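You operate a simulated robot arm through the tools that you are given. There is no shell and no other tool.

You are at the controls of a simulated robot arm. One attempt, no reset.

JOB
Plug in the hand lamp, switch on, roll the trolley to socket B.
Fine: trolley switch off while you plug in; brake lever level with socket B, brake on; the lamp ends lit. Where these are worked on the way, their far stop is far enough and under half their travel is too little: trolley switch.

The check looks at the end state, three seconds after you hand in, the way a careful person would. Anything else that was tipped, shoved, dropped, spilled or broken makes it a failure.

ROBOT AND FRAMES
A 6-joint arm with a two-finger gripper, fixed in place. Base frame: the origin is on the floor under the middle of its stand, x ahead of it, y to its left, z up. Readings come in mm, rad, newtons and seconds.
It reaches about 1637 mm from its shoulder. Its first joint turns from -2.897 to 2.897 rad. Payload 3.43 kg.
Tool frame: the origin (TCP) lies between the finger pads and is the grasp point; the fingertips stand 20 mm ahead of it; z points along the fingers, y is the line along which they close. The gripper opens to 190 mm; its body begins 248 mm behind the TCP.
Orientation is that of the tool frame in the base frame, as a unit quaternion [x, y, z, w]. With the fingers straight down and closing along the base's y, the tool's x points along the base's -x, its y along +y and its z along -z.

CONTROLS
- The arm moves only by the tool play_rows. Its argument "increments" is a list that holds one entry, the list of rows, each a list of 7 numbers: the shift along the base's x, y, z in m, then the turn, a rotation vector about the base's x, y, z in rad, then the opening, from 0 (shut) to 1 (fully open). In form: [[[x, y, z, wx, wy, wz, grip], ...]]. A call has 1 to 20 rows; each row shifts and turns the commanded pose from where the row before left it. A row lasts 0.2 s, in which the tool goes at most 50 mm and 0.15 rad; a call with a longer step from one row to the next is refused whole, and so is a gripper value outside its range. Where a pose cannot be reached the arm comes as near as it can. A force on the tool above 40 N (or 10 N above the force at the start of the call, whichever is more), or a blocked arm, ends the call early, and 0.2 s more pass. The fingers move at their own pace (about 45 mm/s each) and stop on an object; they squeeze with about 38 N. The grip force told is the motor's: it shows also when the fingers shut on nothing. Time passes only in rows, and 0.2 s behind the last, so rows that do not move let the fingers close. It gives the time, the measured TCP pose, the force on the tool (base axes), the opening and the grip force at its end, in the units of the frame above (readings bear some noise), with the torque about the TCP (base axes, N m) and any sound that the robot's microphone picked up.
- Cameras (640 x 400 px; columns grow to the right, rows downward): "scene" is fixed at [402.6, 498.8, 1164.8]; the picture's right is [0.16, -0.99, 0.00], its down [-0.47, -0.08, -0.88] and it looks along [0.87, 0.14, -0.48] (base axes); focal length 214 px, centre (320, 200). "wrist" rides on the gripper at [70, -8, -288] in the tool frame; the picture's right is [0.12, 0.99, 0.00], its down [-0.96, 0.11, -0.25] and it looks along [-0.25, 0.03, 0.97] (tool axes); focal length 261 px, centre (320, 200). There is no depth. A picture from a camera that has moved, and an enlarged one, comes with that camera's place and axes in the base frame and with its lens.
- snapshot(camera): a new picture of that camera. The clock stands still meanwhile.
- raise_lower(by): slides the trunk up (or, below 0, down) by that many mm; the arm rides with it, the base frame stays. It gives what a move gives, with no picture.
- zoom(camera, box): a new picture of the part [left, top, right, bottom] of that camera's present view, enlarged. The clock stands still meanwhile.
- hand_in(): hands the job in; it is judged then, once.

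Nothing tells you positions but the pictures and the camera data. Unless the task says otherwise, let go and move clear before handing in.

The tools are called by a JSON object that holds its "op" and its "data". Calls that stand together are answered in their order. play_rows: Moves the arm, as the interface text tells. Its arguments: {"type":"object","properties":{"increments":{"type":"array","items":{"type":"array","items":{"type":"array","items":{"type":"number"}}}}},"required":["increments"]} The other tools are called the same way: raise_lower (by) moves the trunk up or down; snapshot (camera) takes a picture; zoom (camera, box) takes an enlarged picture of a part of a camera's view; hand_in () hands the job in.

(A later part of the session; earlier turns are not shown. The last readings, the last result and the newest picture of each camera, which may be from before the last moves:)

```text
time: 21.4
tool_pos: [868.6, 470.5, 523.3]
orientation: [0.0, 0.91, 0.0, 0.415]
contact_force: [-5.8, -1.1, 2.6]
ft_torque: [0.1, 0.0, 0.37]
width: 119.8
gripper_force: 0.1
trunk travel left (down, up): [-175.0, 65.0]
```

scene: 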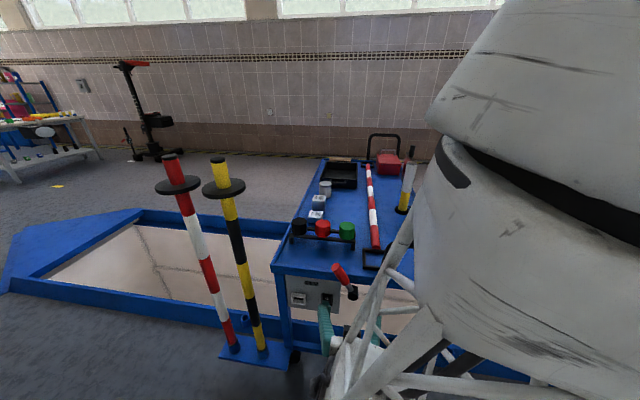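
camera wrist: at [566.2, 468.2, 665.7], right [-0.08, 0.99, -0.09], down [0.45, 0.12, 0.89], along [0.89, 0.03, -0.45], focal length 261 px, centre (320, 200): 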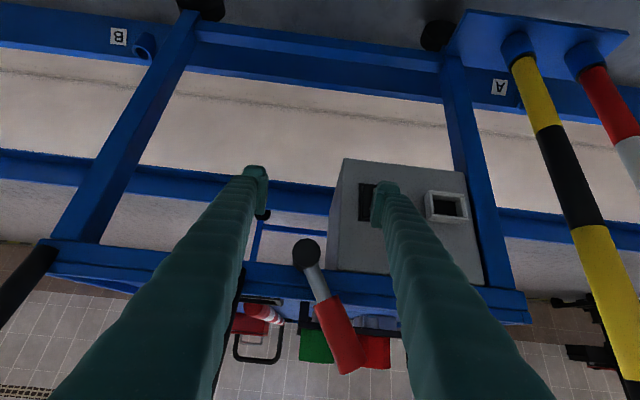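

{"op": "play_rows", "data": {"increments": [[[0.002, 0, 0, 0, 0, 0, 0.632], [0.002, 0, 0, 0, 0, 0, 0.632], [0, 0, 0, 0, 0, 0, 0.632]]]}}

{"op": "play_rows", "data": {"increments": [[[0.002, 0, 0, 0, 0, 0, 0.632], [0.002, 0, 0, 0, 0, 0, 0.632], [0, 0, 0, 0, 0, 0, 0.632]]]}}

```text
time: 22.1
tool_pos: [869.4, 470.8, 523.2]
orientation: [-0.002, 0.911, -0.001, 0.413]
contact_force: [-31.0, -4.2, 20.1]
ft_torque: [1.42, -0.28, 2.3]
width: 121.7
gripper_force: 1.2
trunk travel left (down, up): [-175.0, 65.0]
stopped in row 3: the force on the tool passed its limit at 44 N (the readings are from after the stop); the commanded pose is now the measured one
```

```text
time: 22.4
tool_pos: [869.6, 469.1, 522.6]
orientation: [-0.001, 0.911, -0.001, 0.413]
contact_force: [-31.7, -4.0, 23.8]
ft_torque: [1.73, -0.42, 2.19]
width: 121.8
gripper_force: 1.5
trunk travel left (down, up): [-175.0, 65.0]
stopped in row 1: the force on the tool passed its limit at 52 N (the readings are from after the stop); the commanded pose is now the measured one
```

Blocked firmly at TCP x≈869.5. Backing off to inspect.

{"op": "play_rows", "data": {"increments": [[[-0.01, 0, 0, 0, 0, 0, 0.632], [-0.03, 0, 0, 0, 0, 0, 0.632], [-0.04, 0, 0, 0, 0, 0, 0.632], [-0.03, 0.01, 0.01, 0, 0, 0, 0.632], [0, 0.03, 0.02, 0, 0, 0, 0.632], [0, 0.03, 0.03, 0, 0, 0, 0.632], [0, 0, 0, 0, 0, 0, 0.632]]]}}

{"op": "zoom", "data": {"camera": "scene", "box": [316, 288, 340, 310]}}

{"op": "snapshot", "data": {"camera": "wrist"}}

```text
time: 24.1
tool_pos: [760.2, 537.2, 581.7]
orientation: [-0.001, 0.912, -0.001, 0.411]
contact_force: [-0.5, 0.0, -0.3]
ft_torque: [-0.01, 0.01, -0.02]
width: 120.4
gripper_force: 0.0
trunk travel left (down, up): [-175.0, 65.0]
```

```text
16.00 times, centred on (328, 299) of scene
camera zoom: at [402.6, 498.8, 1164.8], right [0.16, -0.99, 0.0], down [-0.47, -0.08, -0.88], along [0.87, 0.14, -0.48], focal length 3432 px, centre (192, -1384)
```

zoom: 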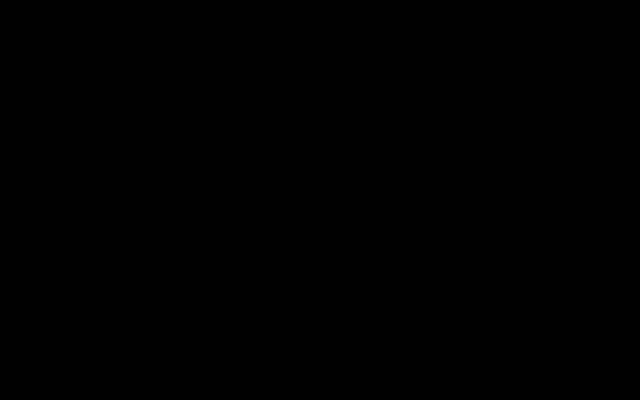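

```text
taken
camera wrist: at [498.0, 528.0, 718.0], right [-0.08, 0.99, -0.09], down [0.45, 0.12, 0.89], along [0.89, 0.03, -0.46], focal length 261 px, centre (320, 200)
```

wrist: 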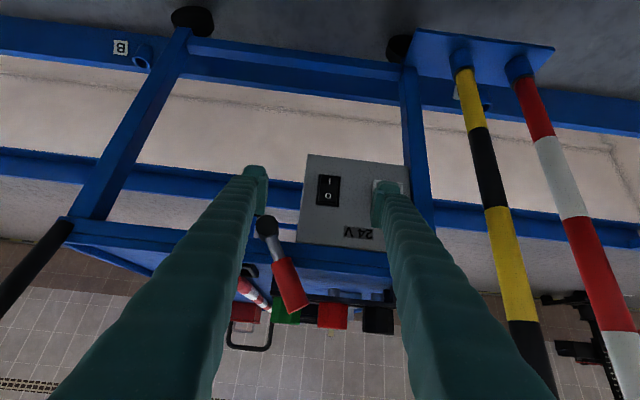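

{"op": "zoom", "data": {"camera": "wrist", "box": [312, 170, 346, 212]}}

```text
9.52 times, centred on (329, 191) of wrist
camera zoom: at [498.0, 528.0, 718.0], right [-0.08, 0.99, -0.09], down [0.45, 0.12, 0.89], along [0.89, 0.03, -0.46], focal length 2482 px, centre (234, 286)
```

zoom: 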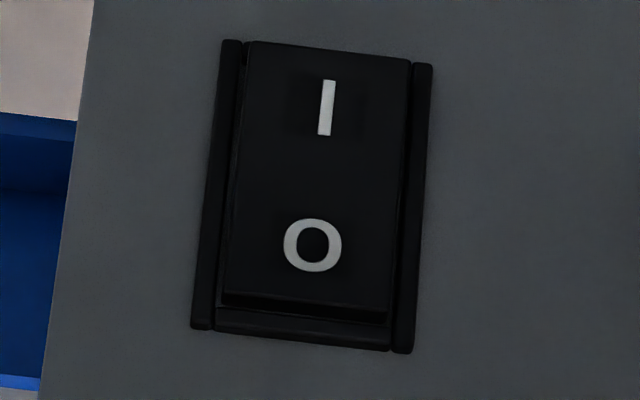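

The rocker sits near −0.07 to −0.09 rad versus about +0.16 at the start. I'm not certain that's its stop, so I'll press once more higher up, right at the O end, and compare.

{"op": "play_rows", "data": {"increments": [[[0.02, -0.025, -0.012, 0, 0, 0, 0.632], [0.02, -0.025, -0.012, 0, 0, 0, 0.632], [0.02, -0.016, -0.012, 0, -0.006, 0, 0.632], [0.025, 0, -0.013, 0, -0.006, 0, 0.632], [0.01, 0, 0, 0, 0, 0, 0.632], [0, 0, 0, 0, 0, 0, 0.632]]]}}

{"op": "zoom", "data": {"camera": "scene", "box": [310, 280, 350, 320]}}

```text
time: 25.4
tool_pos: [856.5, 474.0, 531.8]
orientation: [0.0, 0.909, -0.002, 0.416]
contact_force: [-0.5, 0.5, -0.7]
ft_torque: [0.0, 0.0, 0.0]
width: 120.0
gripper_force: 0.0
trunk travel left (down, up): [-175.0, 65.0]
```

```text
10.00 times, centred on (330, 300) of scene
camera zoom: at [402.6, 498.8, 1164.8], right [0.16, -0.99, 0.0], down [-0.47, -0.08, -0.88], along [0.87, 0.14, -0.48], focal length 2145 px, centre (220, -800)
```

zoom: 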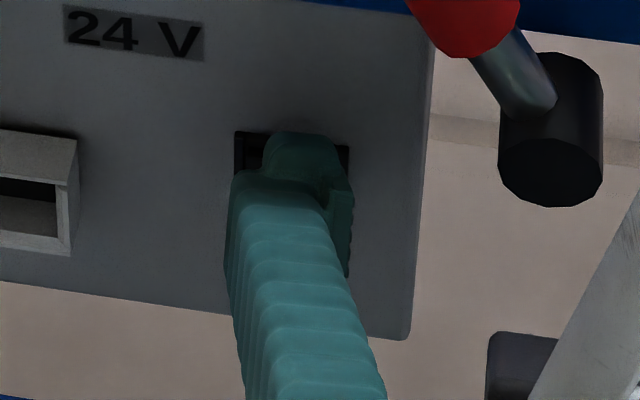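

{"op": "play_rows", "data": {"increments": [[[0.004, -0.003, 0, 0, 0, 0, 0.632], [0.003, 0, 0, 0, 0, 0, 0.632], [0.002, 0, 0, 0, 0, 0, 0.632], [0, 0, 0, 0, 0, 0, 0.632]]]}}

{"op": "play_rows", "data": {"increments": [[[0.002, 0, 0, 0, 0, 0, 0.632], [0.002, 0, 0, 0, 0, 0, 0.632], [0, 0, 0, 0, 0, 0, 0.632]]]}}

```text
time: 26.4
tool_pos: [865.8, 469.1, 531.5]
orientation: [-0.001, 0.909, -0.001, 0.417]
contact_force: [0.0, 0.1, -0.3]
ft_torque: [0.0, 0.0, -0.02]
width: 120.0
gripper_force: 0.1
trunk travel left (down, up): [-175.0, 65.0]
```

```text
time: 27.2
tool_pos: [870.0, 470.1, 531.6]
orientation: [-0.001, 0.909, -0.001, 0.417]
contact_force: [0.2, 0.5, -0.2]
ft_torque: [0.01, 0.02, 0.01]
width: 120.1
gripper_force: 0.0
trunk travel left (down, up): [-175.0, 65.0]
```

{"op": "play_rows", "data": {"increments": [[[0.002, 0, 0, 0, 0, 0, 0.632], [0.002, 0, 0, 0, 0, 0, 0.632], [0, 0, 0, 0, 0, 0, 0.632]]]}}

{"op": "play_rows", "data": {"increments": [[[0.002, 0, 0, 0, 0, 0, 0.632], [0.002, 0, 0, 0, 0, 0, 0.632], [0, 0, 0, 0, 0, 0, 0.632]]]}}

```text
time: 28.1
tool_pos: [872.0, 470.7, 531.1]
orientation: [-0.002, 0.909, -0.001, 0.417]
contact_force: [-22.6, -5.4, 4.4]
ft_torque: [0.34, -0.24, 1.57]
width: 118.8
gripper_force: 0.0
trunk travel left (down, up): [-175.0, 65.0]
```

```text
time: 28.5
tool_pos: [872.1, 469.6, 530.6]
orientation: [-0.003, 0.909, -0.001, 0.416]
contact_force: [-18.4, -0.7, 4.5]
ft_torque: [0.29, -0.25, 1.3]
width: 121.3
gripper_force: 1.0
trunk travel left (down, up): [-175.0, 65.0]
stopped in row 2: the force on the tool passed its limit at 44 N (the readings are from after the stop); the commanded pose is now the measured one
```

Stiff contact again at the O end. I'll back off and view the rocker from both cameras.

{"op": "play_rows", "data": {"increments": [[[-0.01, 0, 0, 0, 0, 0, 0.632], [-0.03, 0, -0.02, 0, 0, 0, 0.632], [-0.03, 0, -0.03, 0, 0, 0, 0.632], [0, 0, 0, 0, 0, 0, 0.632]]]}}

{"op": "zoom", "data": {"camera": "scene", "box": [316, 288, 340, 310]}}

{"op": "zoom", "data": {"camera": "wrist", "box": [340, 165, 420, 235]}}

```text
time: 29.5
tool_pos: [805.4, 469.5, 482.1]
orientation: [-0.002, 0.911, -0.007, 0.413]
contact_force: [0.8, 0.2, -0.4]
ft_torque: [-0.01, 0.0, 0.02]
width: 120.0
gripper_force: 0.1
trunk travel left (down, up): [-175.0, 65.0]
```

```text
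16.00 times, centred on (328, 299) of scene
camera zoom: at [402.6, 498.8, 1164.8], right [0.16, -0.99, 0.0], down [-0.47, -0.08, -0.88], along [0.87, 0.14, -0.48], focal length 3432 px, centre (192, -1384)
```

zoom: 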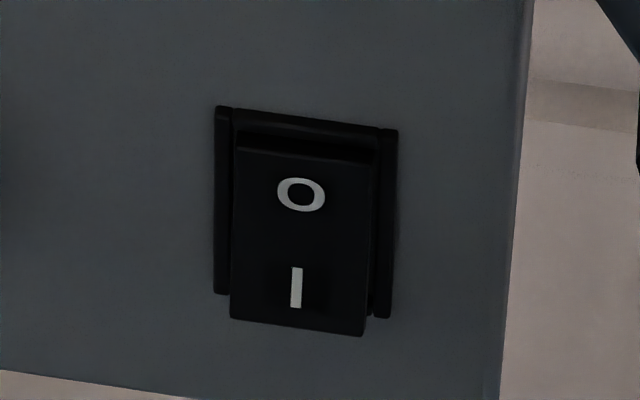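

```text
5.71 times, centred on (380, 200) of wrist
camera zoom: at [542.2, 462.1, 618.3], right [-0.08, 0.99, -0.1], down [0.45, 0.13, 0.89], along [0.89, 0.02, -0.45], focal length 1489 px, centre (-23, 200)
```

zoom: 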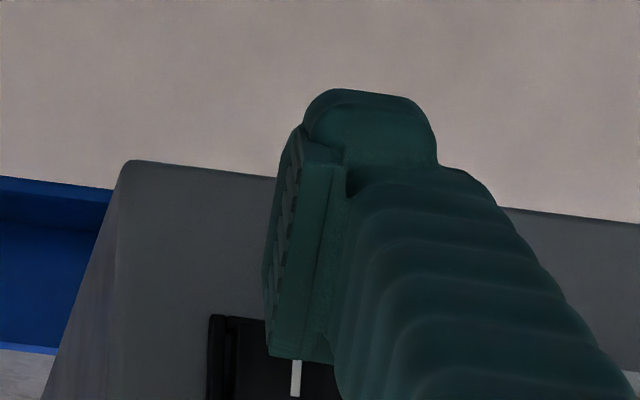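

Three hard presses give the identical picture, so the rocker is at its far stop: OFF. Now I'll retreat along the finger axis, rise, and move over the trolley top toward the plug at about (1181,248,656).

{"op": "play_rows", "data": {"increments": [[[-0.037, 0, 0.032, 0, 0, 0, 0.632], [-0.037, 0, 0.032, 0, 0, 0, 0.632], [-0.037, 0, 0.032, 0, 0, 0, 0.632], [0, 0, 0.045, 0, 0, 0, 0.632], [0, 0, 0.045, 0, 0, 0, 0.632], [0, 0, 0.045, 0, 0, 0, 0.632], [0, -0.02, 0.045, 0, 0, 0, 0.5], [0, -0.02, 0.045, 0, 0, 0, 0.5], [0, -0.02, 0.045, 0, 0, 0, 0.5], [0, -0.02, 0.045, 0, 0, 0, 0.5], [0, -0.02, 0.045, 0, 0, 0, 0.5], [0, -0.02, 0.045, 0, 0, 0, 0.5]]]}}

{"op": "snapshot", "data": {"camera": "scene"}}

{"op": "snapshot", "data": {"camera": "wrist"}}

```text
time: 32.1
tool_pos: [692.2, 347.4, 983.7]
orientation: [-0.001, 0.91, -0.002, 0.415]
contact_force: [0.6, 1.0, -0.9]
ft_torque: [-0.11, -0.04, -0.13]
width: 95.3
gripper_force: 0.0
trunk travel left (down, up): [-175.0, 65.0]
```

```text
taken
```

scene: 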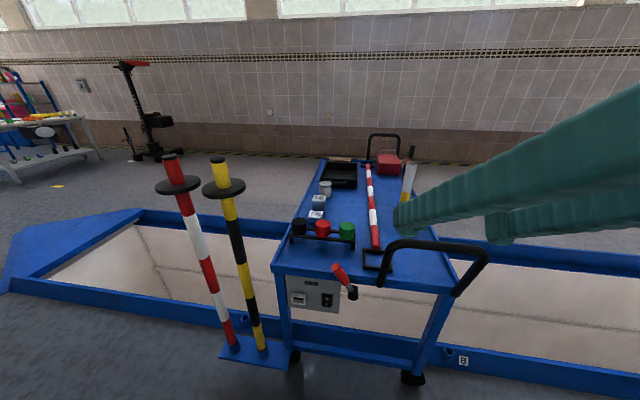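

```text
taken
camera wrist: at [427.0, 338.1, 1118.5], right [-0.08, 0.99, -0.09], down [0.44, 0.12, 0.89], along [0.89, 0.03, -0.45], focal length 261 px, centre (320, 200)
```

wrist: 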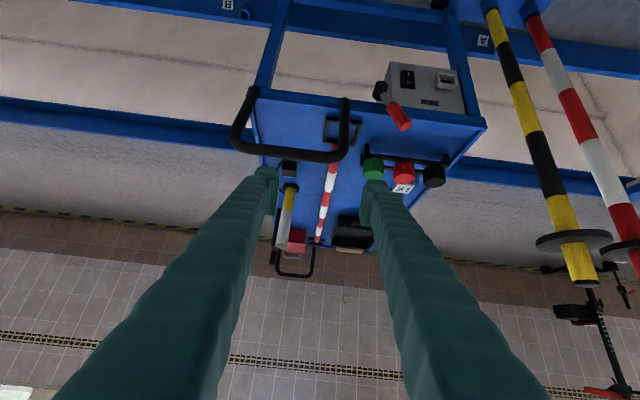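

All clear. Moving over the plug with the tool tilted 30° from vertical and the gripper set to ~72 mm.

{"op": "play_rows", "data": {"increments": [[[0.04, -0.009, -0.012, 0, 0.0302, 0, 0.38], [0.04, -0.009, -0.012, 0, 0.0302, 0, 0.38], [0.04, -0.009, -0.012, 0, 0.0302, 0, 0.38], [0.04, -0.009, -0.012, 0, 0.0302, 0, 0.38], [0.04, -0.009, -0.012, 0, 0.0302, 0, 0.38], [0.04, -0.009, -0.012, 0, 0.0302, 0, 0.38], [0.04, -0.009, -0.012, 0, 0.0302, 0, 0.38], [0.04, -0.009, -0.012, 0, 0.0302, 0, 0.38], [0.04, -0.009, -0.012, 0, 0.0302, 0, 0.38], [0.04, -0.009, -0.012, 0, 0.0302, 0, 0.38], [0.04, -0.009, -0.012, 0, 0.0302, 0, 0.38], [0, 0, 0, 0, 0, 0, 0.38]]]}}

{"op": "snapshot", "data": {"camera": "wrist"}}

{"op": "zoom", "data": {"camera": "wrist", "box": [270, 150, 370, 250]}}

{"op": "snapshot", "data": {"camera": "scene"}}

```text
time: 34.7
tool_pos: [1133.8, 252.9, 847.1]
orientation: [-0.003, 0.966, -0.001, 0.26]
contact_force: [0.7, 0.2, 0.8]
ft_torque: [-0.01, -0.02, -0.06]
width: 72.2
gripper_force: 0.1
trunk travel left (down, up): [-175.0, 65.0]
```

```text
taken
camera wrist: at [928.5, 242.3, 1060.3], right [-0.11, 0.99, -0.06], down [0.71, 0.12, 0.7], along [0.7, 0.03, -0.72], focal length 261 px, centre (320, 200)
```

wrist: 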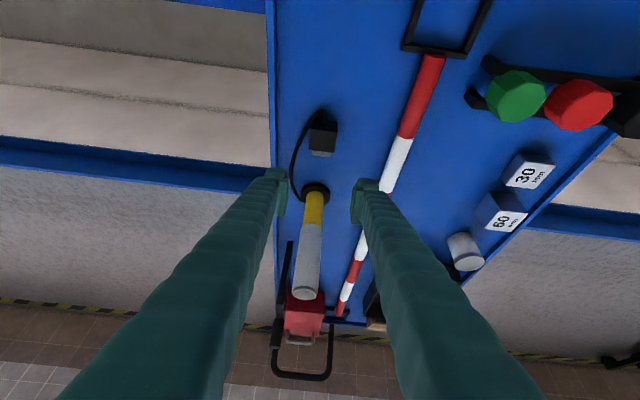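

```text
4.00 times, centred on (320, 200) of wrist
camera zoom: at [928.5, 242.3, 1060.3], right [-0.11, 0.99, -0.06], down [0.71, 0.12, 0.7], along [0.7, 0.03, -0.72], focal length 1043 px, centre (320, 200)
```

zoom: 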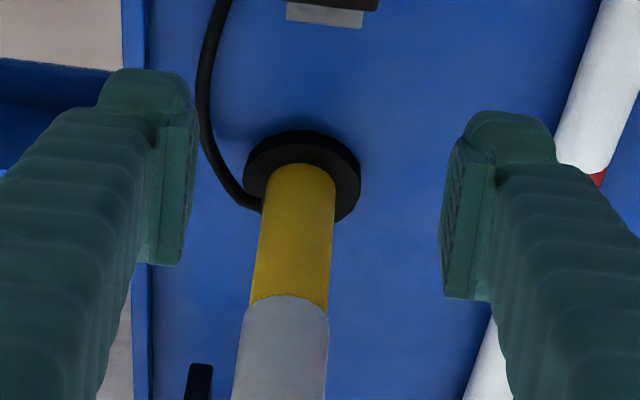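

```text
taken
```

scene: 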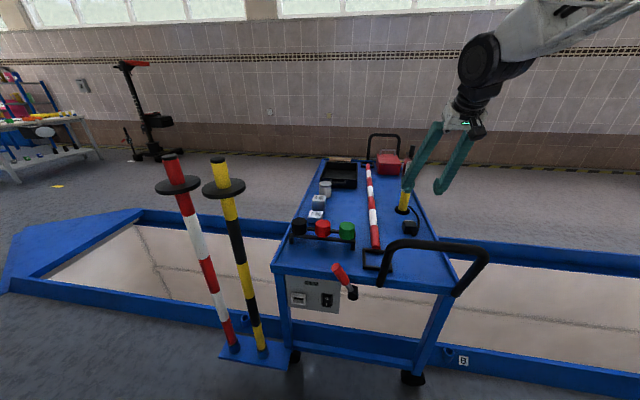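

{"op": "zoom", "data": {"camera": "wrist", "box": [280, 100, 360, 160]}}

{"op": "zoom", "data": {"camera": "scene", "box": [400, 210, 430, 240]}}

```text
6.67 times, centred on (320, 130) of wrist
camera zoom: at [928.5, 242.3, 1060.3], right [-0.11, 0.99, -0.06], down [0.71, 0.12, 0.7], along [0.7, 0.03, -0.72], focal length 1738 px, centre (320, 667)
```

zoom: 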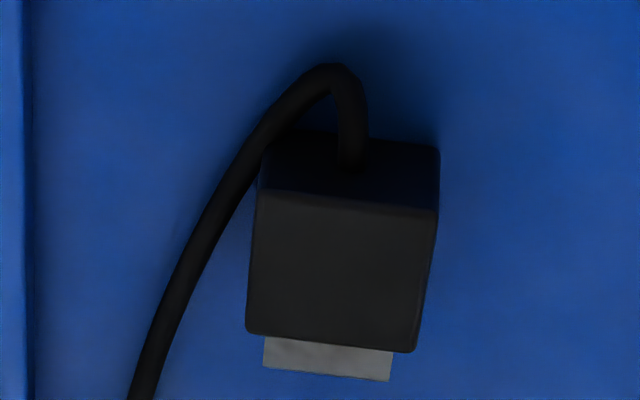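

```text
13.33 times, centred on (415, 225) of scene
camera zoom: at [402.6, 498.8, 1164.8], right [0.16, -0.99, 0.0], down [-0.47, -0.08, -0.88], along [0.87, 0.14, -0.48], focal length 2860 px, centre (-947, -133)
```

zoom: 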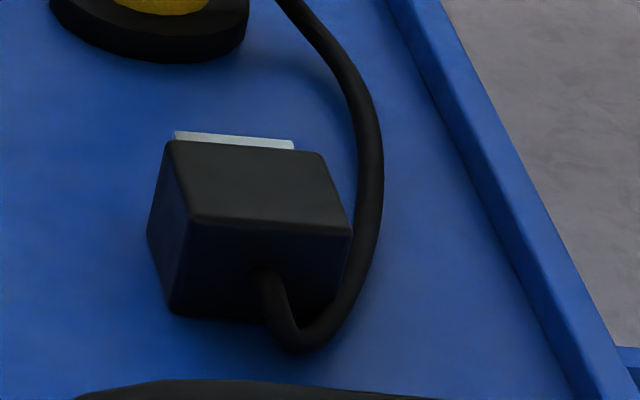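

The plug's top centre is about (1177,249.5,658), square to the base axes, with the cable hugging its −y side. I'll come down to z≈700 first and check alignment.

{"op": "play_rows", "data": {"increments": [[[0.014, -0.001, -0.04, 0, 0, 0, 0.38], [0.014, -0.001, -0.04, 0, 0, 0, 0.38], [0.014, -0.001, -0.04, 0, 0, 0, 0.38], [0, 0, -0.027, 0, 0, 0, 0.38], [0, 0, 0, 0, 0, 0, 0.38]]]}}

{"op": "snapshot", "data": {"camera": "wrist"}}

{"op": "zoom", "data": {"camera": "wrist", "box": [260, 130, 400, 240]}}

{"op": "zoom", "data": {"camera": "scene", "box": [380, 170, 460, 240]}}

```text
time: 35.9
tool_pos: [1176.1, 246.9, 700.7]
orientation: [-0.001, 0.966, -0.001, 0.26]
contact_force: [-0.5, 0.6, -0.3]
ft_torque: [0.0, -0.02, -0.02]
width: 72.3
gripper_force: 0.1
trunk travel left (down, up): [-175.0, 65.0]
```

```text
taken
camera wrist: at [969.7, 237.1, 914.8], right [-0.11, 0.99, -0.06], down [0.71, 0.12, 0.7], along [0.7, 0.03, -0.71], focal length 261 px, centre (320, 200)
```

wrist: 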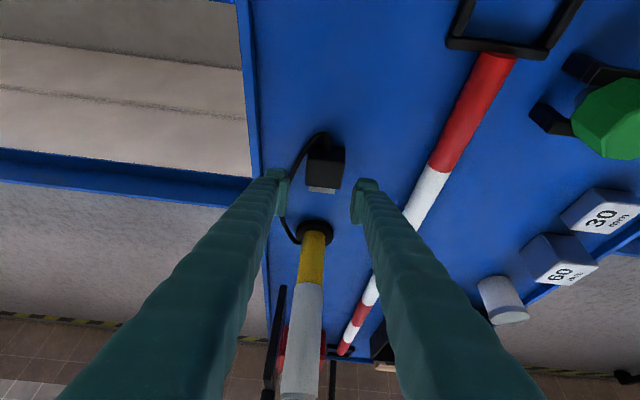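

```text
3.64 times, centred on (330, 185) of wrist
camera zoom: at [969.7, 237.1, 914.8], right [-0.11, 0.99, -0.06], down [0.71, 0.12, 0.7], along [0.7, 0.03, -0.71], focal length 948 px, centre (284, 254)
```

zoom: 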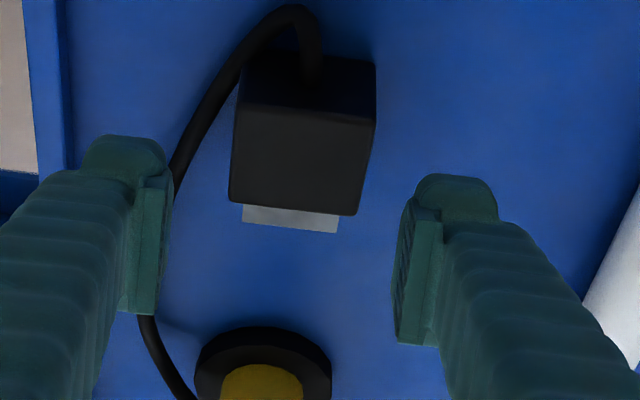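

```text
5.71 times, centred on (420, 205) of scene
camera zoom: at [402.6, 498.8, 1164.8], right [0.16, -0.99, 0.0], down [-0.47, -0.08, -0.88], along [0.87, 0.14, -0.48], focal length 1226 px, centre (-251, 171)
```

zoom: 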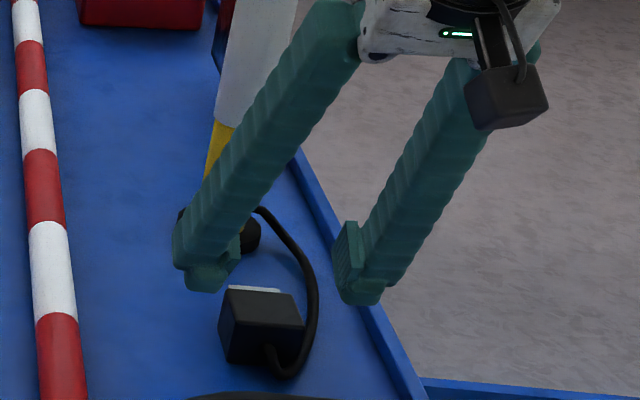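

The plug centre is about 2 mm to +y of the tool axis, and the table rim (y≈152–163) is clear of the right finger. I'll narrow to ~61 mm, nudge y, and descend to z≈652.

{"op": "play_rows", "data": {"increments": [[[0, 0.0018, -0.01, 0, 0, 0, 0.32], [0, 0, -0.01, 0, 0, 0, 0.32], [0, 0, -0.01, 0, 0, 0, 0.32], [0, 0, -0.01, 0, 0, 0, 0.32], [0, 0, -0.006, 0, 0, 0, 0.32], [0, 0, 0, 0, 0, 0, 0.32]]]}}

{"op": "zoom", "data": {"camera": "wrist", "box": [260, 130, 400, 240]}}

{"op": "zoom", "data": {"camera": "scene", "box": [380, 170, 460, 240]}}

```text
time: 37.3
tool_pos: [1174.6, 248.4, 657.8]
orientation: [-0.002, 0.965, -0.001, 0.261]
contact_force: [0.3, -0.4, -0.6]
ft_torque: [0.0, -0.02, -0.02]
width: 60.6
gripper_force: 0.2
trunk travel left (down, up): [-175.0, 65.0]
```

```text
3.64 times, centred on (330, 185) of wrist
camera zoom: at [969.4, 238.8, 869.7], right [-0.11, 0.99, -0.06], down [0.71, 0.12, 0.7], along [0.7, 0.03, -0.71], focal length 948 px, centre (284, 254)
```

zoom: 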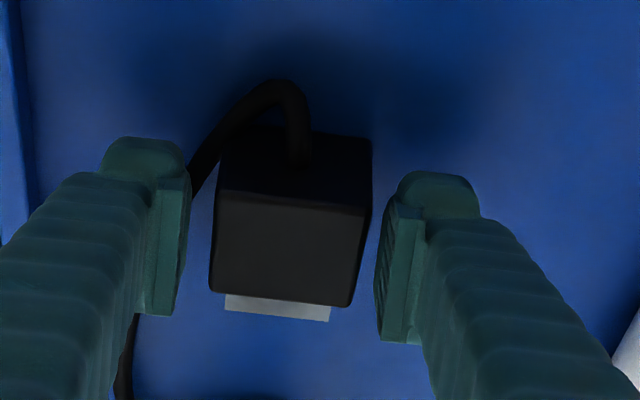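

```text
5.71 times, centred on (420, 205) of scene
camera zoom: at [402.6, 498.8, 1164.8], right [0.16, -0.99, 0.0], down [-0.47, -0.08, -0.88], along [0.87, 0.14, -0.48], focal length 1226 px, centre (-251, 171)
```

zoom: 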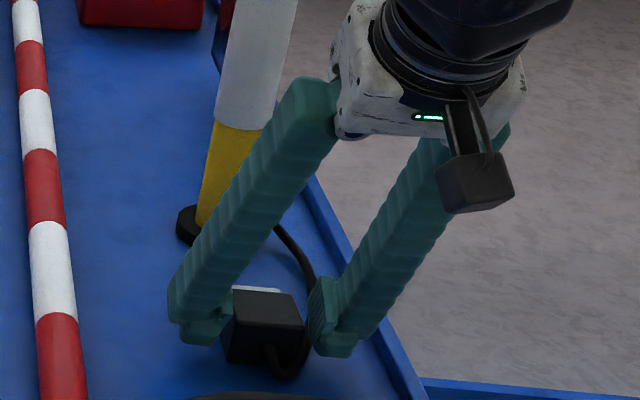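

Plug is centred between the pads. A last 5 mm down, then close.

{"op": "play_rows", "data": {"increments": [[[0, 0, -0.005, 0, 0, 0, 0.32], [0, 0, 0, 0, 0, 0, 0.32], [0, 0, 0, 0, 0, 0, 0.2], [0, 0, 0, 0, 0, 0, 0.2], [0, 0, 0, 0, 0, 0, 0.2], [0, 0, 0, 0, 0, 0, 0.2]]]}}

{"op": "zoom", "data": {"camera": "wrist", "box": [260, 130, 400, 240]}}

```text
time: 38.7
tool_pos: [1174.8, 248.2, 651.8]
orientation: [-0.001, 0.966, -0.001, 0.26]
contact_force: [0.5, 0.9, 1.2]
ft_torque: [0.03, -0.01, 0.01]
width: 46.4
gripper_force: 38.0
trunk travel left (down, up): [-175.0, 65.0]
```

```text
3.64 times, centred on (330, 185) of wrist
camera zoom: at [968.9, 238.9, 865.1], right [-0.11, 0.99, -0.06], down [0.71, 0.12, 0.7], along [0.7, 0.03, -0.71], focal length 948 px, centre (284, 254)
```

zoom: 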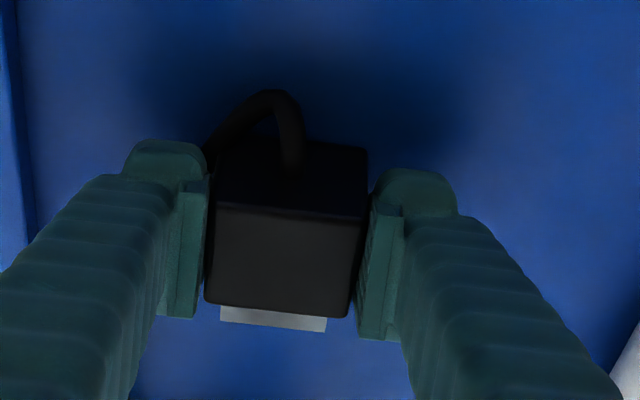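

The plug is held at 46.4 mm with 38 N. I'll lift 40 mm gently and see how the cable and lamp react.

{"op": "play_rows", "data": {"increments": [[[0, 0, 0.01, 0, 0, 0, 0.15], [0, 0, 0.015, 0, 0, 0, 0.15], [0, 0, 0.015, 0, 0, 0, 0.15], [0, 0, 0, 0, 0, 0, 0.15]]]}}

{"op": "zoom", "data": {"camera": "scene", "box": [380, 150, 460, 240]}}

{"op": "zoom", "data": {"camera": "wrist", "box": [240, 100, 420, 300]}}

```text
time: 39.7
tool_pos: [1176.5, 247.6, 692.6]
orientation: [-0.002, 0.965, -0.001, 0.261]
contact_force: [0.7, 0.1, -0.4]
ft_torque: [0.03, 0.0, 0.03]
width: 46.2
gripper_force: 37.8
trunk travel left (down, up): [-175.0, 65.0]
```

```text
4.44 times, centred on (420, 195) of scene
camera zoom: at [402.6, 498.8, 1164.8], right [0.16, -0.99, 0.0], down [-0.47, -0.08, -0.88], along [0.87, 0.14, -0.48], focal length 953 px, centre (-124, 222)
```

zoom: 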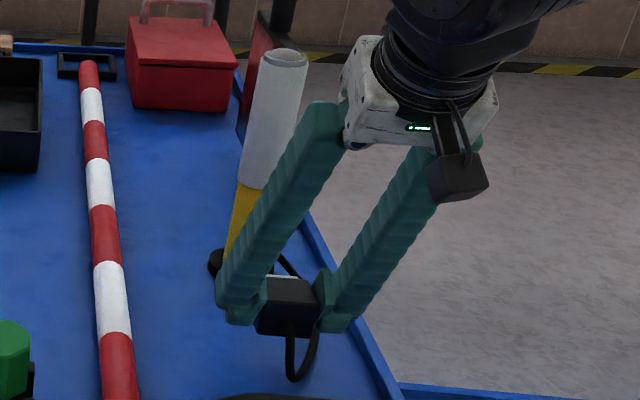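

```text
2.00 times, centred on (330, 200) of wrist
camera zoom: at [970.2, 238.9, 905.7], right [-0.11, 0.99, -0.06], down [0.71, 0.12, 0.7], along [0.7, 0.03, -0.71], focal length 521 px, centre (300, 200)
```

zoom: 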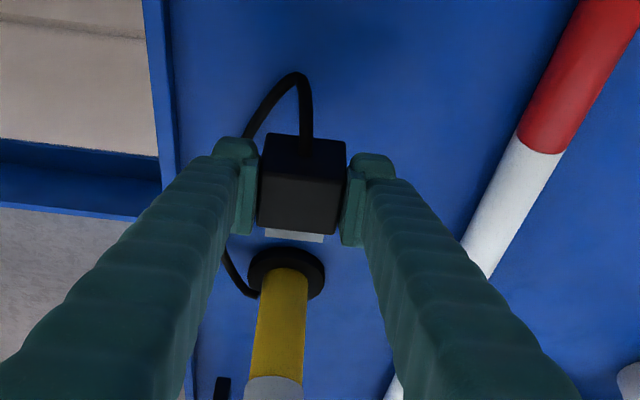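

The plug is up and the cable just hangs. I'll raise further in stages, watching whether the cable pulls on the lamp.

{"op": "play_rows", "data": {"increments": [[[0, 0, 0.02, 0, 0, 0, 0.15], [0, 0, 0.025, 0, 0, 0, 0.15], [0, 0, 0.025, 0, 0, 0, 0.15], [0, 0, 0.02, 0, 0, 0, 0.15], [0, 0, 0, 0, 0, 0, 0.15]]]}}

{"op": "zoom", "data": {"camera": "scene", "box": [360, 130, 480, 250]}}

{"op": "snapshot", "data": {"camera": "wrist"}}

```text
time: 40.9
tool_pos: [1174.5, 249.4, 782.5]
orientation: [-0.002, 0.966, -0.001, 0.26]
contact_force: [-0.3, 0.4, -0.4]
ft_torque: [-0.02, 0.03, -0.02]
width: 46.3
gripper_force: 37.9
trunk travel left (down, up): [-175.0, 65.0]
```

```text
3.33 times, centred on (420, 190) of scene
camera zoom: at [402.6, 498.8, 1164.8], right [0.16, -0.99, 0.0], down [-0.47, -0.08, -0.88], along [0.87, 0.14, -0.48], focal length 715 px, centre (-13, 233)
```

zoom: 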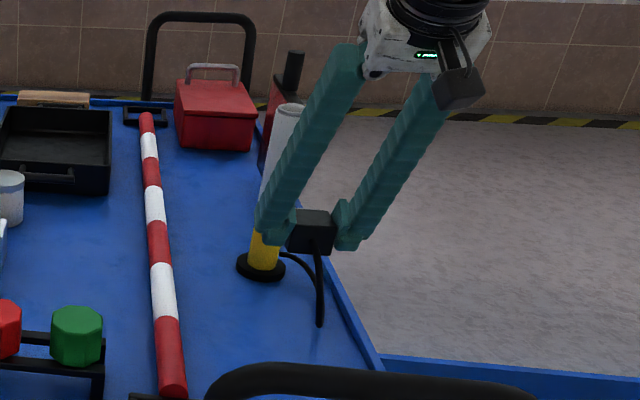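

```text
taken
camera wrist: at [969.3, 239.4, 996.6], right [-0.11, 0.99, -0.06], down [0.71, 0.12, 0.7], along [0.7, 0.03, -0.71], focal length 261 px, centre (320, 200)
```

wrist: 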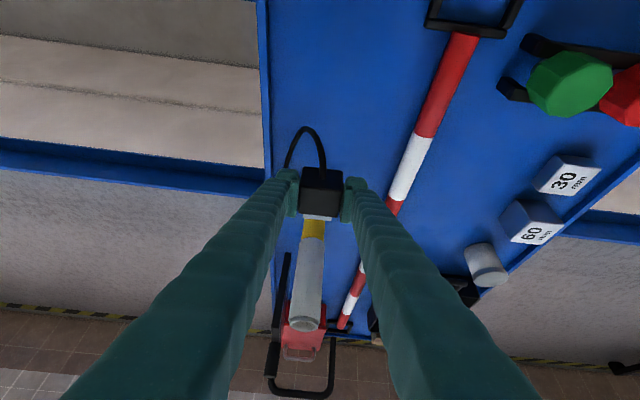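

The cable is paying out without pull. Moving on diagonally toward the near-left corner in stages.

{"op": "play_rows", "data": {"increments": [[[-0.025, 0.03, 0.005, 0, 0, 0, 0.15], [-0.025, 0.03, 0.005, 0, 0, 0, 0.15], [-0.025, 0.03, 0, 0, 0, 0, 0.15], [-0.025, 0.03, 0, 0, 0, 0, 0.15], [0, 0, 0, 0, 0, 0, 0.15]]]}}

{"op": "snapshot", "data": {"camera": "scene"}}

{"op": "zoom", "data": {"camera": "scene", "box": [340, 130, 460, 250]}}

```text
time: 42.1
tool_pos: [1077.1, 367.6, 791.4]
orientation: [-0.001, 0.966, -0.001, 0.26]
contact_force: [0.1, 0.3, -1.2]
ft_torque: [0.04, -0.01, -0.03]
width: 46.5
gripper_force: 37.8
trunk travel left (down, up): [-175.0, 65.0]
```

```text
taken
```

scene: 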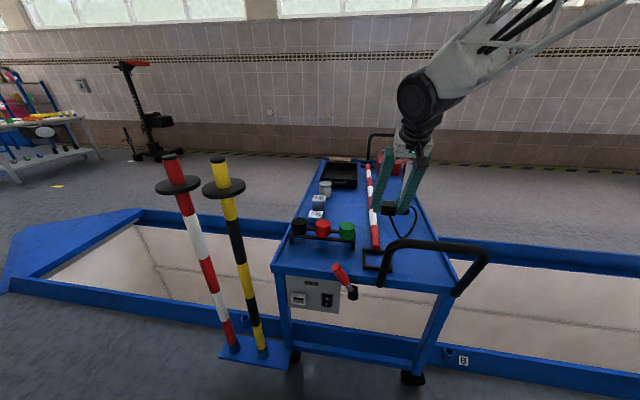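

```text
3.33 times, centred on (400, 190) of scene
camera zoom: at [402.6, 498.8, 1164.8], right [0.16, -0.99, 0.0], down [-0.47, -0.08, -0.88], along [0.87, 0.14, -0.48], focal length 715 px, centre (53, 233)
```

zoom: 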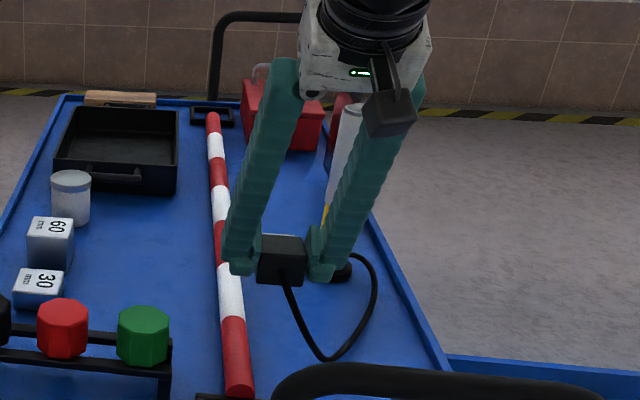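

{"op": "play_rows", "data": {"increments": [[[-0.028, 0.03, 0, 0, 0, 0, 0.15], [-0.028, 0.03, 0, 0, 0, 0, 0.15], [-0.028, 0.03, 0, 0, 0, 0, 0.15], [-0.028, 0.03, 0, 0, 0, 0, 0.15], [0, 0, 0, 0, 0, 0, 0.15]]]}}

{"op": "zoom", "data": {"camera": "scene", "box": [280, 120, 480, 260]}}

{"op": "snapshot", "data": {"camera": "wrist"}}

```text
time: 43.3
tool_pos: [963.0, 491.3, 791.8]
orientation: [-0.001, 0.966, -0.001, 0.26]
contact_force: [0.1, 0.4, -0.2]
ft_torque: [0.01, 0.0, -0.05]
width: 46.5
gripper_force: 37.9
trunk travel left (down, up): [-175.0, 65.0]
```

```text
2.86 times, centred on (380, 190) of scene
camera zoom: at [402.6, 498.8, 1164.8], right [0.16, -0.99, 0.0], down [-0.47, -0.08, -0.88], along [0.87, 0.14, -0.48], focal length 613 px, centre (149, 229)
```

zoom: 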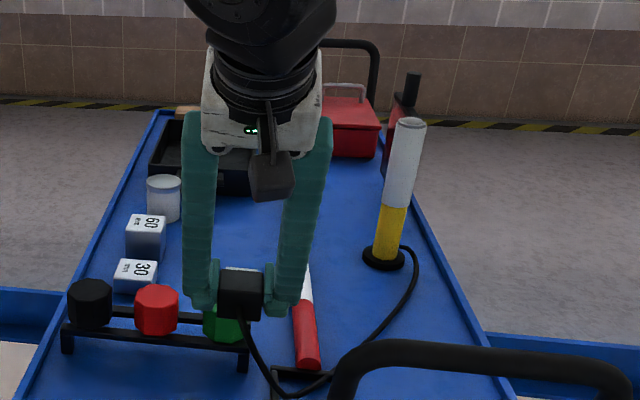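

```text
taken
camera wrist: at [756.9, 480.2, 1004.6], right [-0.1, 0.99, -0.06], down [0.71, 0.12, 0.7], along [0.7, 0.03, -0.71], focal length 261 px, centre (320, 200)
```

wrist: 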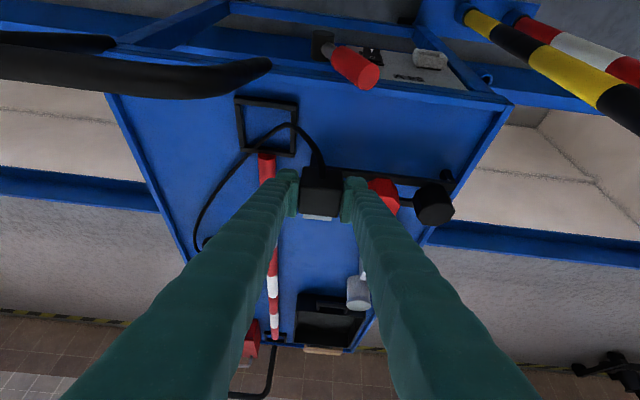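

Plenty of cable; lamp undisturbed. Continuing out past the table's near edge, then down in front of the socket.

{"op": "play_rows", "data": {"increments": [[[-0.034, 0.032, 0, 0, 0, 0, 0.15], [-0.034, 0.032, 0, 0, 0, 0, 0.15], [-0.034, 0.032, 0, 0, 0, 0, 0.15], [-0.034, 0.032, 0, 0, 0, 0, 0.15], [-0.034, 0.032, 0, 0, 0, 0, 0.15], [0, 0, 0, 0, 0, 0, 0.15]]]}}

{"op": "snapshot", "data": {"camera": "scene"}}

{"op": "snapshot", "data": {"camera": "wrist"}}

```text
time: 44.7
tool_pos: [790.6, 649.0, 790.8]
orientation: [0.0, 0.965, -0.002, 0.261]
contact_force: [0.0, 0.0, -0.8]
ft_torque: [-0.01, -0.02, -0.01]
width: 46.3
gripper_force: 38.0
trunk travel left (down, up): [-175.0, 65.0]
```

```text
taken
```

scene: 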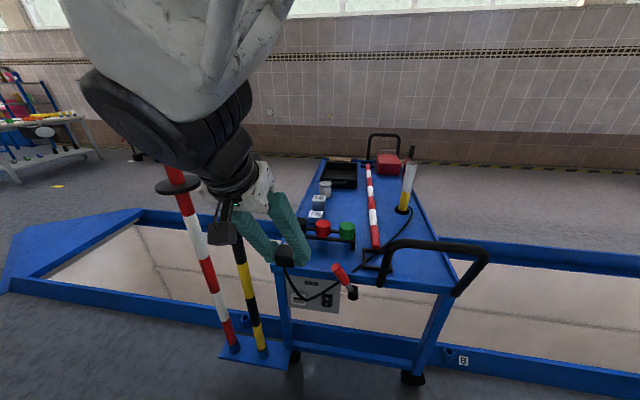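

```text
taken
camera wrist: at [585.0, 639.7, 1003.7], right [-0.1, 0.99, -0.06], down [0.71, 0.12, 0.7], along [0.7, 0.03, -0.71], focal length 261 px, centre (320, 200)
```

wrist: 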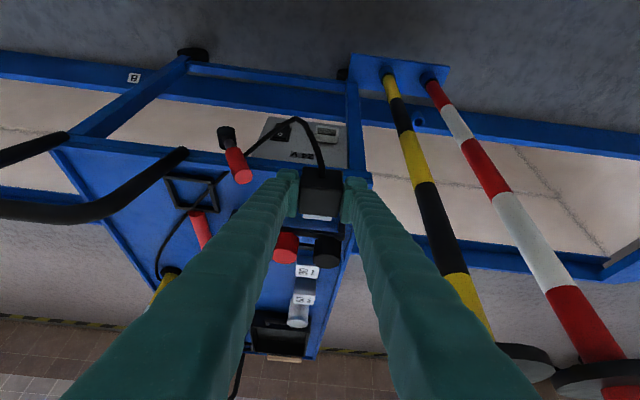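

{"op": "zoom", "data": {"camera": "scene", "box": [260, 180, 460, 310]}}

{"op": "zoom", "data": {"camera": "wrist", "box": [200, 100, 380, 230]}}

```text
3.08 times, centred on (360, 245) of scene
camera zoom: at [402.6, 498.8, 1164.8], right [0.16, -0.99, 0.0], down [-0.47, -0.08, -0.88], along [0.87, 0.14, -0.48], focal length 660 px, centre (197, 62)
```

zoom: 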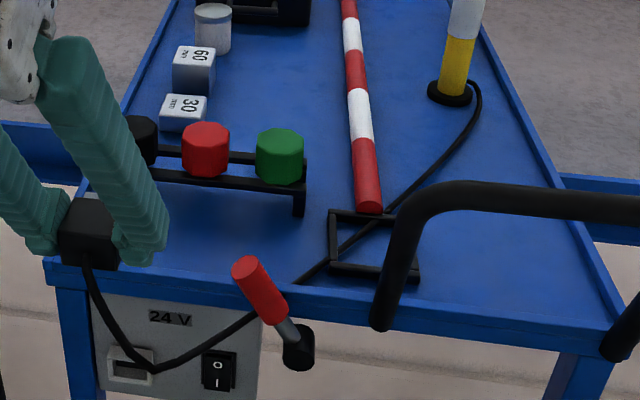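

```text
3.08 times, centred on (290, 165) of wrist
camera zoom: at [585.0, 639.7, 1003.7], right [-0.1, 0.99, -0.06], down [0.71, 0.12, 0.7], along [0.7, 0.03, -0.71], focal length 802 px, centre (412, 308)
```

zoom: 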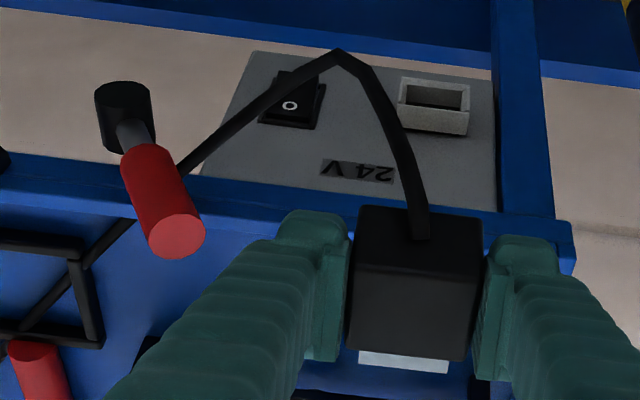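

The cable drapes over the table edge just left of the lever, with slack. Now lowering the plug in front of the socket, staying ~80 mm off the panel.

{"op": "play_rows", "data": {"increments": [[[0, 0.001, -0.04, 0, 0, 0, 0.15], [0, 0.001, -0.04, 0, 0, 0, 0.15], [0, 0.001, -0.04, 0, 0, 0, 0.15], [0, 0, -0.04, 0, 0, 0, 0.15], [0, 0, -0.04, 0, 0, 0, 0.15], [0, 0, -0.04, 0, 0, 0, 0.15], [0, 0, -0.03, 0, 0, 0, 0.15], [0, 0, 0, 0, 0, 0, 0.15]]]}}

{"op": "snapshot", "data": {"camera": "scene"}}

{"op": "snapshot", "data": {"camera": "wrist"}}

{"op": "zoom", "data": {"camera": "wrist", "box": [250, 120, 390, 230]}}

```text
time: 46.5
tool_pos: [789.0, 654.1, 519.8]
orientation: [-0.001, 0.966, -0.001, 0.26]
contact_force: [-0.3, -0.5, -0.6]
ft_torque: [0.0, -0.03, -0.01]
width: 46.5
gripper_force: 38.3
trunk travel left (down, up): [-175.0, 65.0]
```

```text
taken
```

scene: 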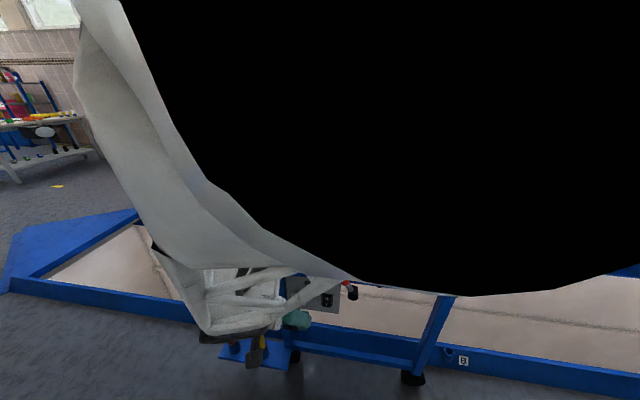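

```text
taken
camera wrist: at [585.4, 643.6, 733.6], right [-0.1, 0.99, -0.06], down [0.71, 0.12, 0.7], along [0.7, 0.03, -0.71], focal length 261 px, centre (320, 200)
```

wrist: 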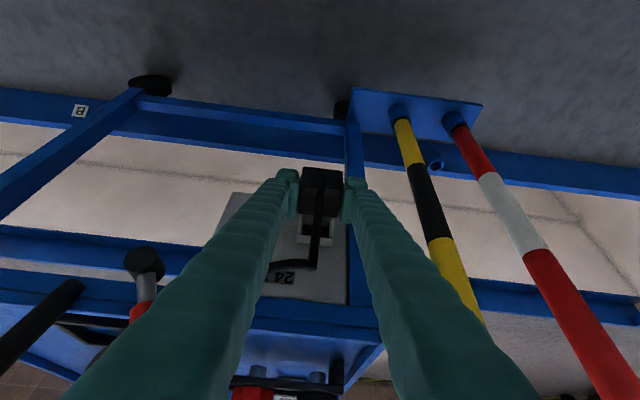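

```text
3.64 times, centred on (320, 175) of wrist
camera zoom: at [585.4, 643.6, 733.6], right [-0.1, 0.99, -0.06], down [0.71, 0.12, 0.7], along [0.7, 0.03, -0.71], focal length 948 px, centre (320, 291)
```

zoom: 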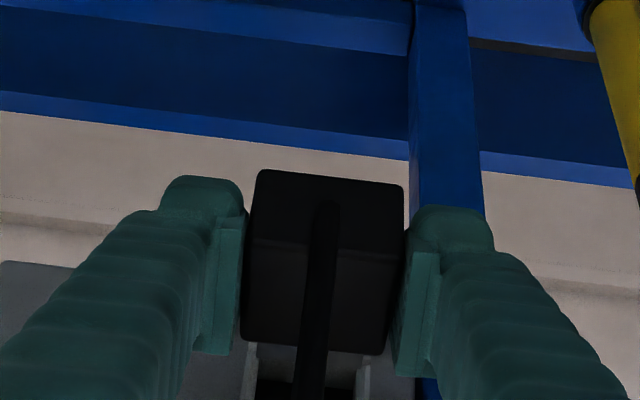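

The scene camera is blocked by the arm, so I'll align with the wrist camera. Zooming on plug and socket.

{"op": "zoom", "data": {"camera": "wrist", "box": [275, 160, 365, 250]}}

{"op": "zoom", "data": {"camera": "wrist", "box": [210, 180, 370, 310]}}

```text
4.44 times, centred on (320, 205) of wrist
camera zoom: at [585.4, 643.6, 733.6], right [-0.1, 0.99, -0.06], down [0.71, 0.12, 0.7], along [0.7, 0.03, -0.71], focal length 1158 px, centre (320, 178)
```

zoom: 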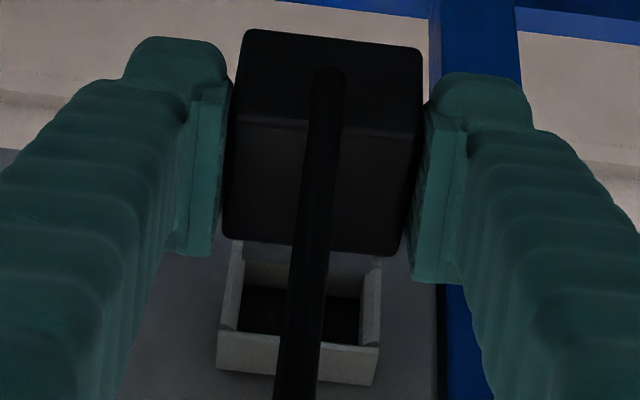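

```text
3.08 times, centred on (290, 245) of wrist
camera zoom: at [585.4, 643.6, 733.6], right [-0.1, 0.99, -0.06], down [0.71, 0.12, 0.7], along [0.7, 0.03, -0.71], focal length 802 px, centre (412, 62)
```

zoom: 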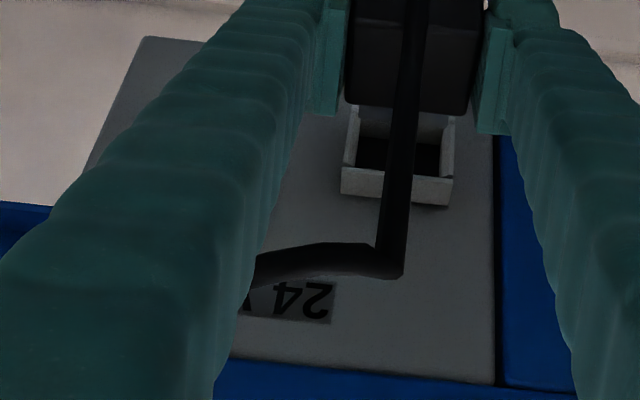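

{"op": "zoom", "data": {"camera": "wrist", "box": [295, 165, 345, 215]}}

{"op": "zoom", "data": {"camera": "wrist", "box": [292, 205, 342, 255]}}

```text
8.00 times, centred on (320, 190) of wrist
camera zoom: at [585.4, 643.6, 733.6], right [-0.1, 0.99, -0.06], down [0.71, 0.12, 0.7], along [0.7, 0.03, -0.71], focal length 2085 px, centre (320, 280)
```

zoom: 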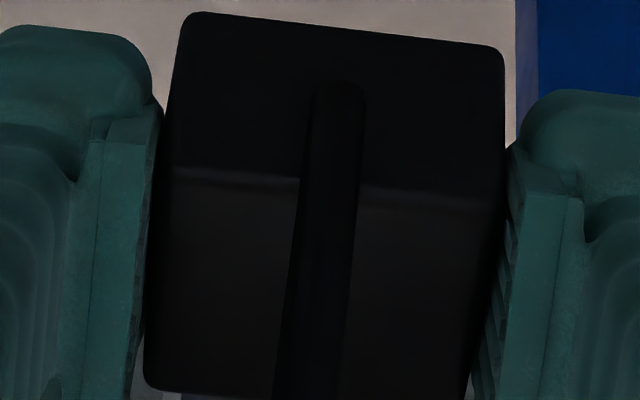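

```text
8.00 times, centred on (317, 230) of wrist
camera zoom: at [585.4, 643.6, 733.6], right [-0.1, 0.99, -0.06], down [0.71, 0.12, 0.7], along [0.7, 0.03, -0.71], focal length 2085 px, centre (344, -40)
```

zoom: 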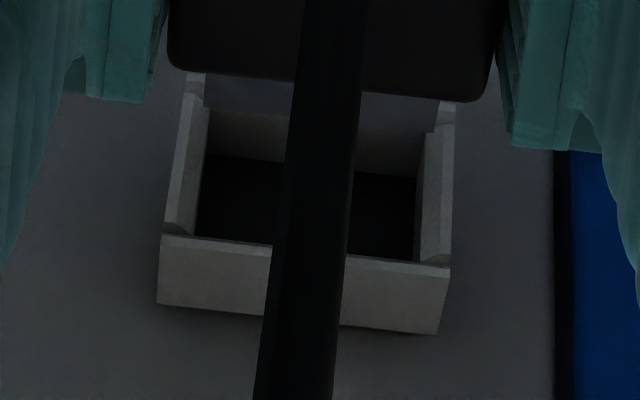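

The plug sits about (+3,0,+5.5) to the TCP at its top, and the socket rim's top edge is ~8–9 mm lower than the plug's top; y agrees within 1 mm. I'll move in to a ~10 mm gap, lower 8 mm, and compare outlines.

{"op": "play_rows", "data": {"increments": [[[0.01, 0.0005, -0.003, 0, 0, 0, 0.15], [0.01, 0, -0.003, 0, 0, 0, 0.15], [0.01, 0, -0.002, 0, 0, 0, 0.15], [0, 0, 0, 0, 0, 0, 0.15]]]}}

{"op": "zoom", "data": {"camera": "wrist", "box": [285, 160, 355, 230]}}

{"op": "zoom", "data": {"camera": "wrist", "box": [295, 195, 345, 235]}}

```text
time: 47.5
tool_pos: [822.8, 653.9, 513.3]
orientation: [-0.002, 0.966, 0.0, 0.26]
contact_force: [-0.3, 0.5, -0.4]
ft_torque: [-0.02, -0.01, -0.03]
width: 46.4
gripper_force: 38.4
trunk travel left (down, up): [-175.0, 65.0]
```

```text
5.71 times, centred on (320, 195) of wrist
camera zoom: at [616.6, 643.7, 726.2], right [-0.11, 0.99, -0.06], down [0.71, 0.12, 0.7], along [0.7, 0.03, -0.71], focal length 1489 px, centre (320, 229)
```

zoom: 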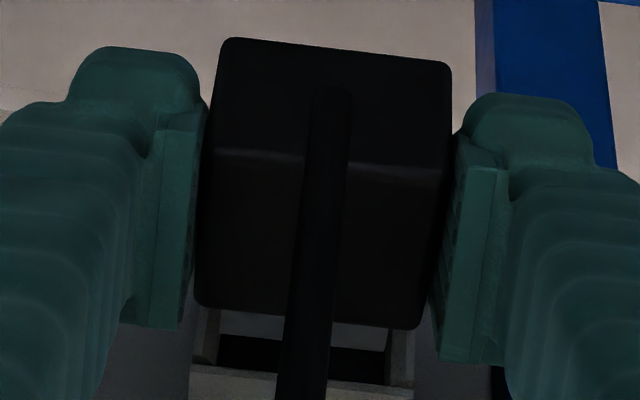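

```text
10.00 times, centred on (320, 215) of wrist
camera zoom: at [616.6, 643.7, 726.2], right [-0.11, 0.99, -0.06], down [0.71, 0.12, 0.7], along [0.7, 0.03, -0.71], focal length 2606 px, centre (320, 50)
```

zoom: 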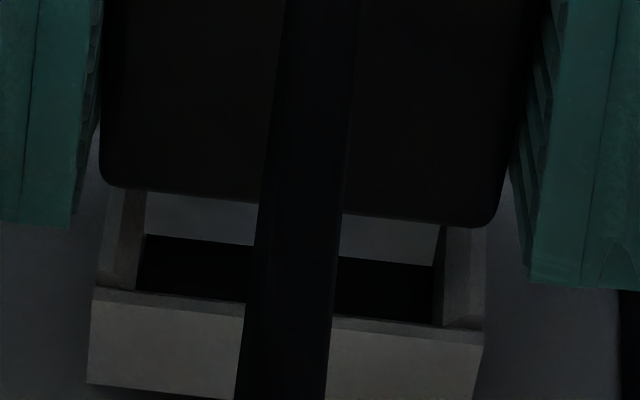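

Outlines nearly match: the plug needs to go ~2 mm lower. Adjusting and edging forward to where the tongue meets the mouth.

{"op": "play_rows", "data": {"increments": [[[0, 0.0003, -0.002, 0, 0, 0, 0.15], [0.003, 0, 0, 0, 0, 0, 0.15], [0.003, 0, 0, 0, 0, 0, 0.15], [0, 0, 0, 0, 0, 0, 0.15]]]}}

{"op": "zoom", "data": {"camera": "wrist", "box": [295, 190, 345, 230]}}

```text
time: 48.5
tool_pos: [828.1, 652.6, 511.3]
orientation: [-0.001, 0.966, -0.001, 0.26]
contact_force: [-0.2, 0.0, -0.1]
ft_torque: [-0.01, -0.01, 0.0]
width: 46.7
gripper_force: 37.7
trunk travel left (down, up): [-175.0, 65.0]
```

```text
10.00 times, centred on (320, 210) of wrist
camera zoom: at [622.5, 643.5, 724.9], right [-0.11, 0.99, -0.06], down [0.71, 0.12, 0.7], along [0.7, 0.03, -0.71], focal length 2606 px, centre (320, 100)
```

zoom: 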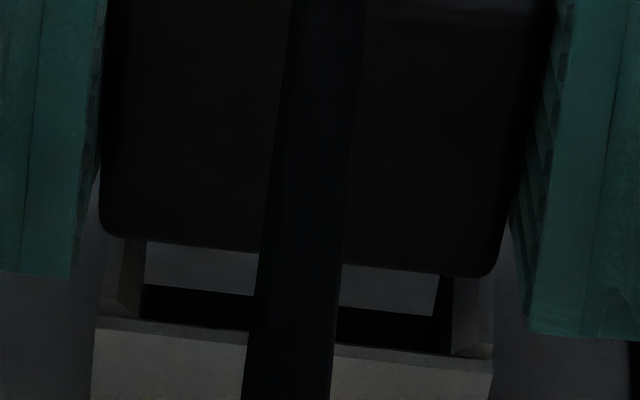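

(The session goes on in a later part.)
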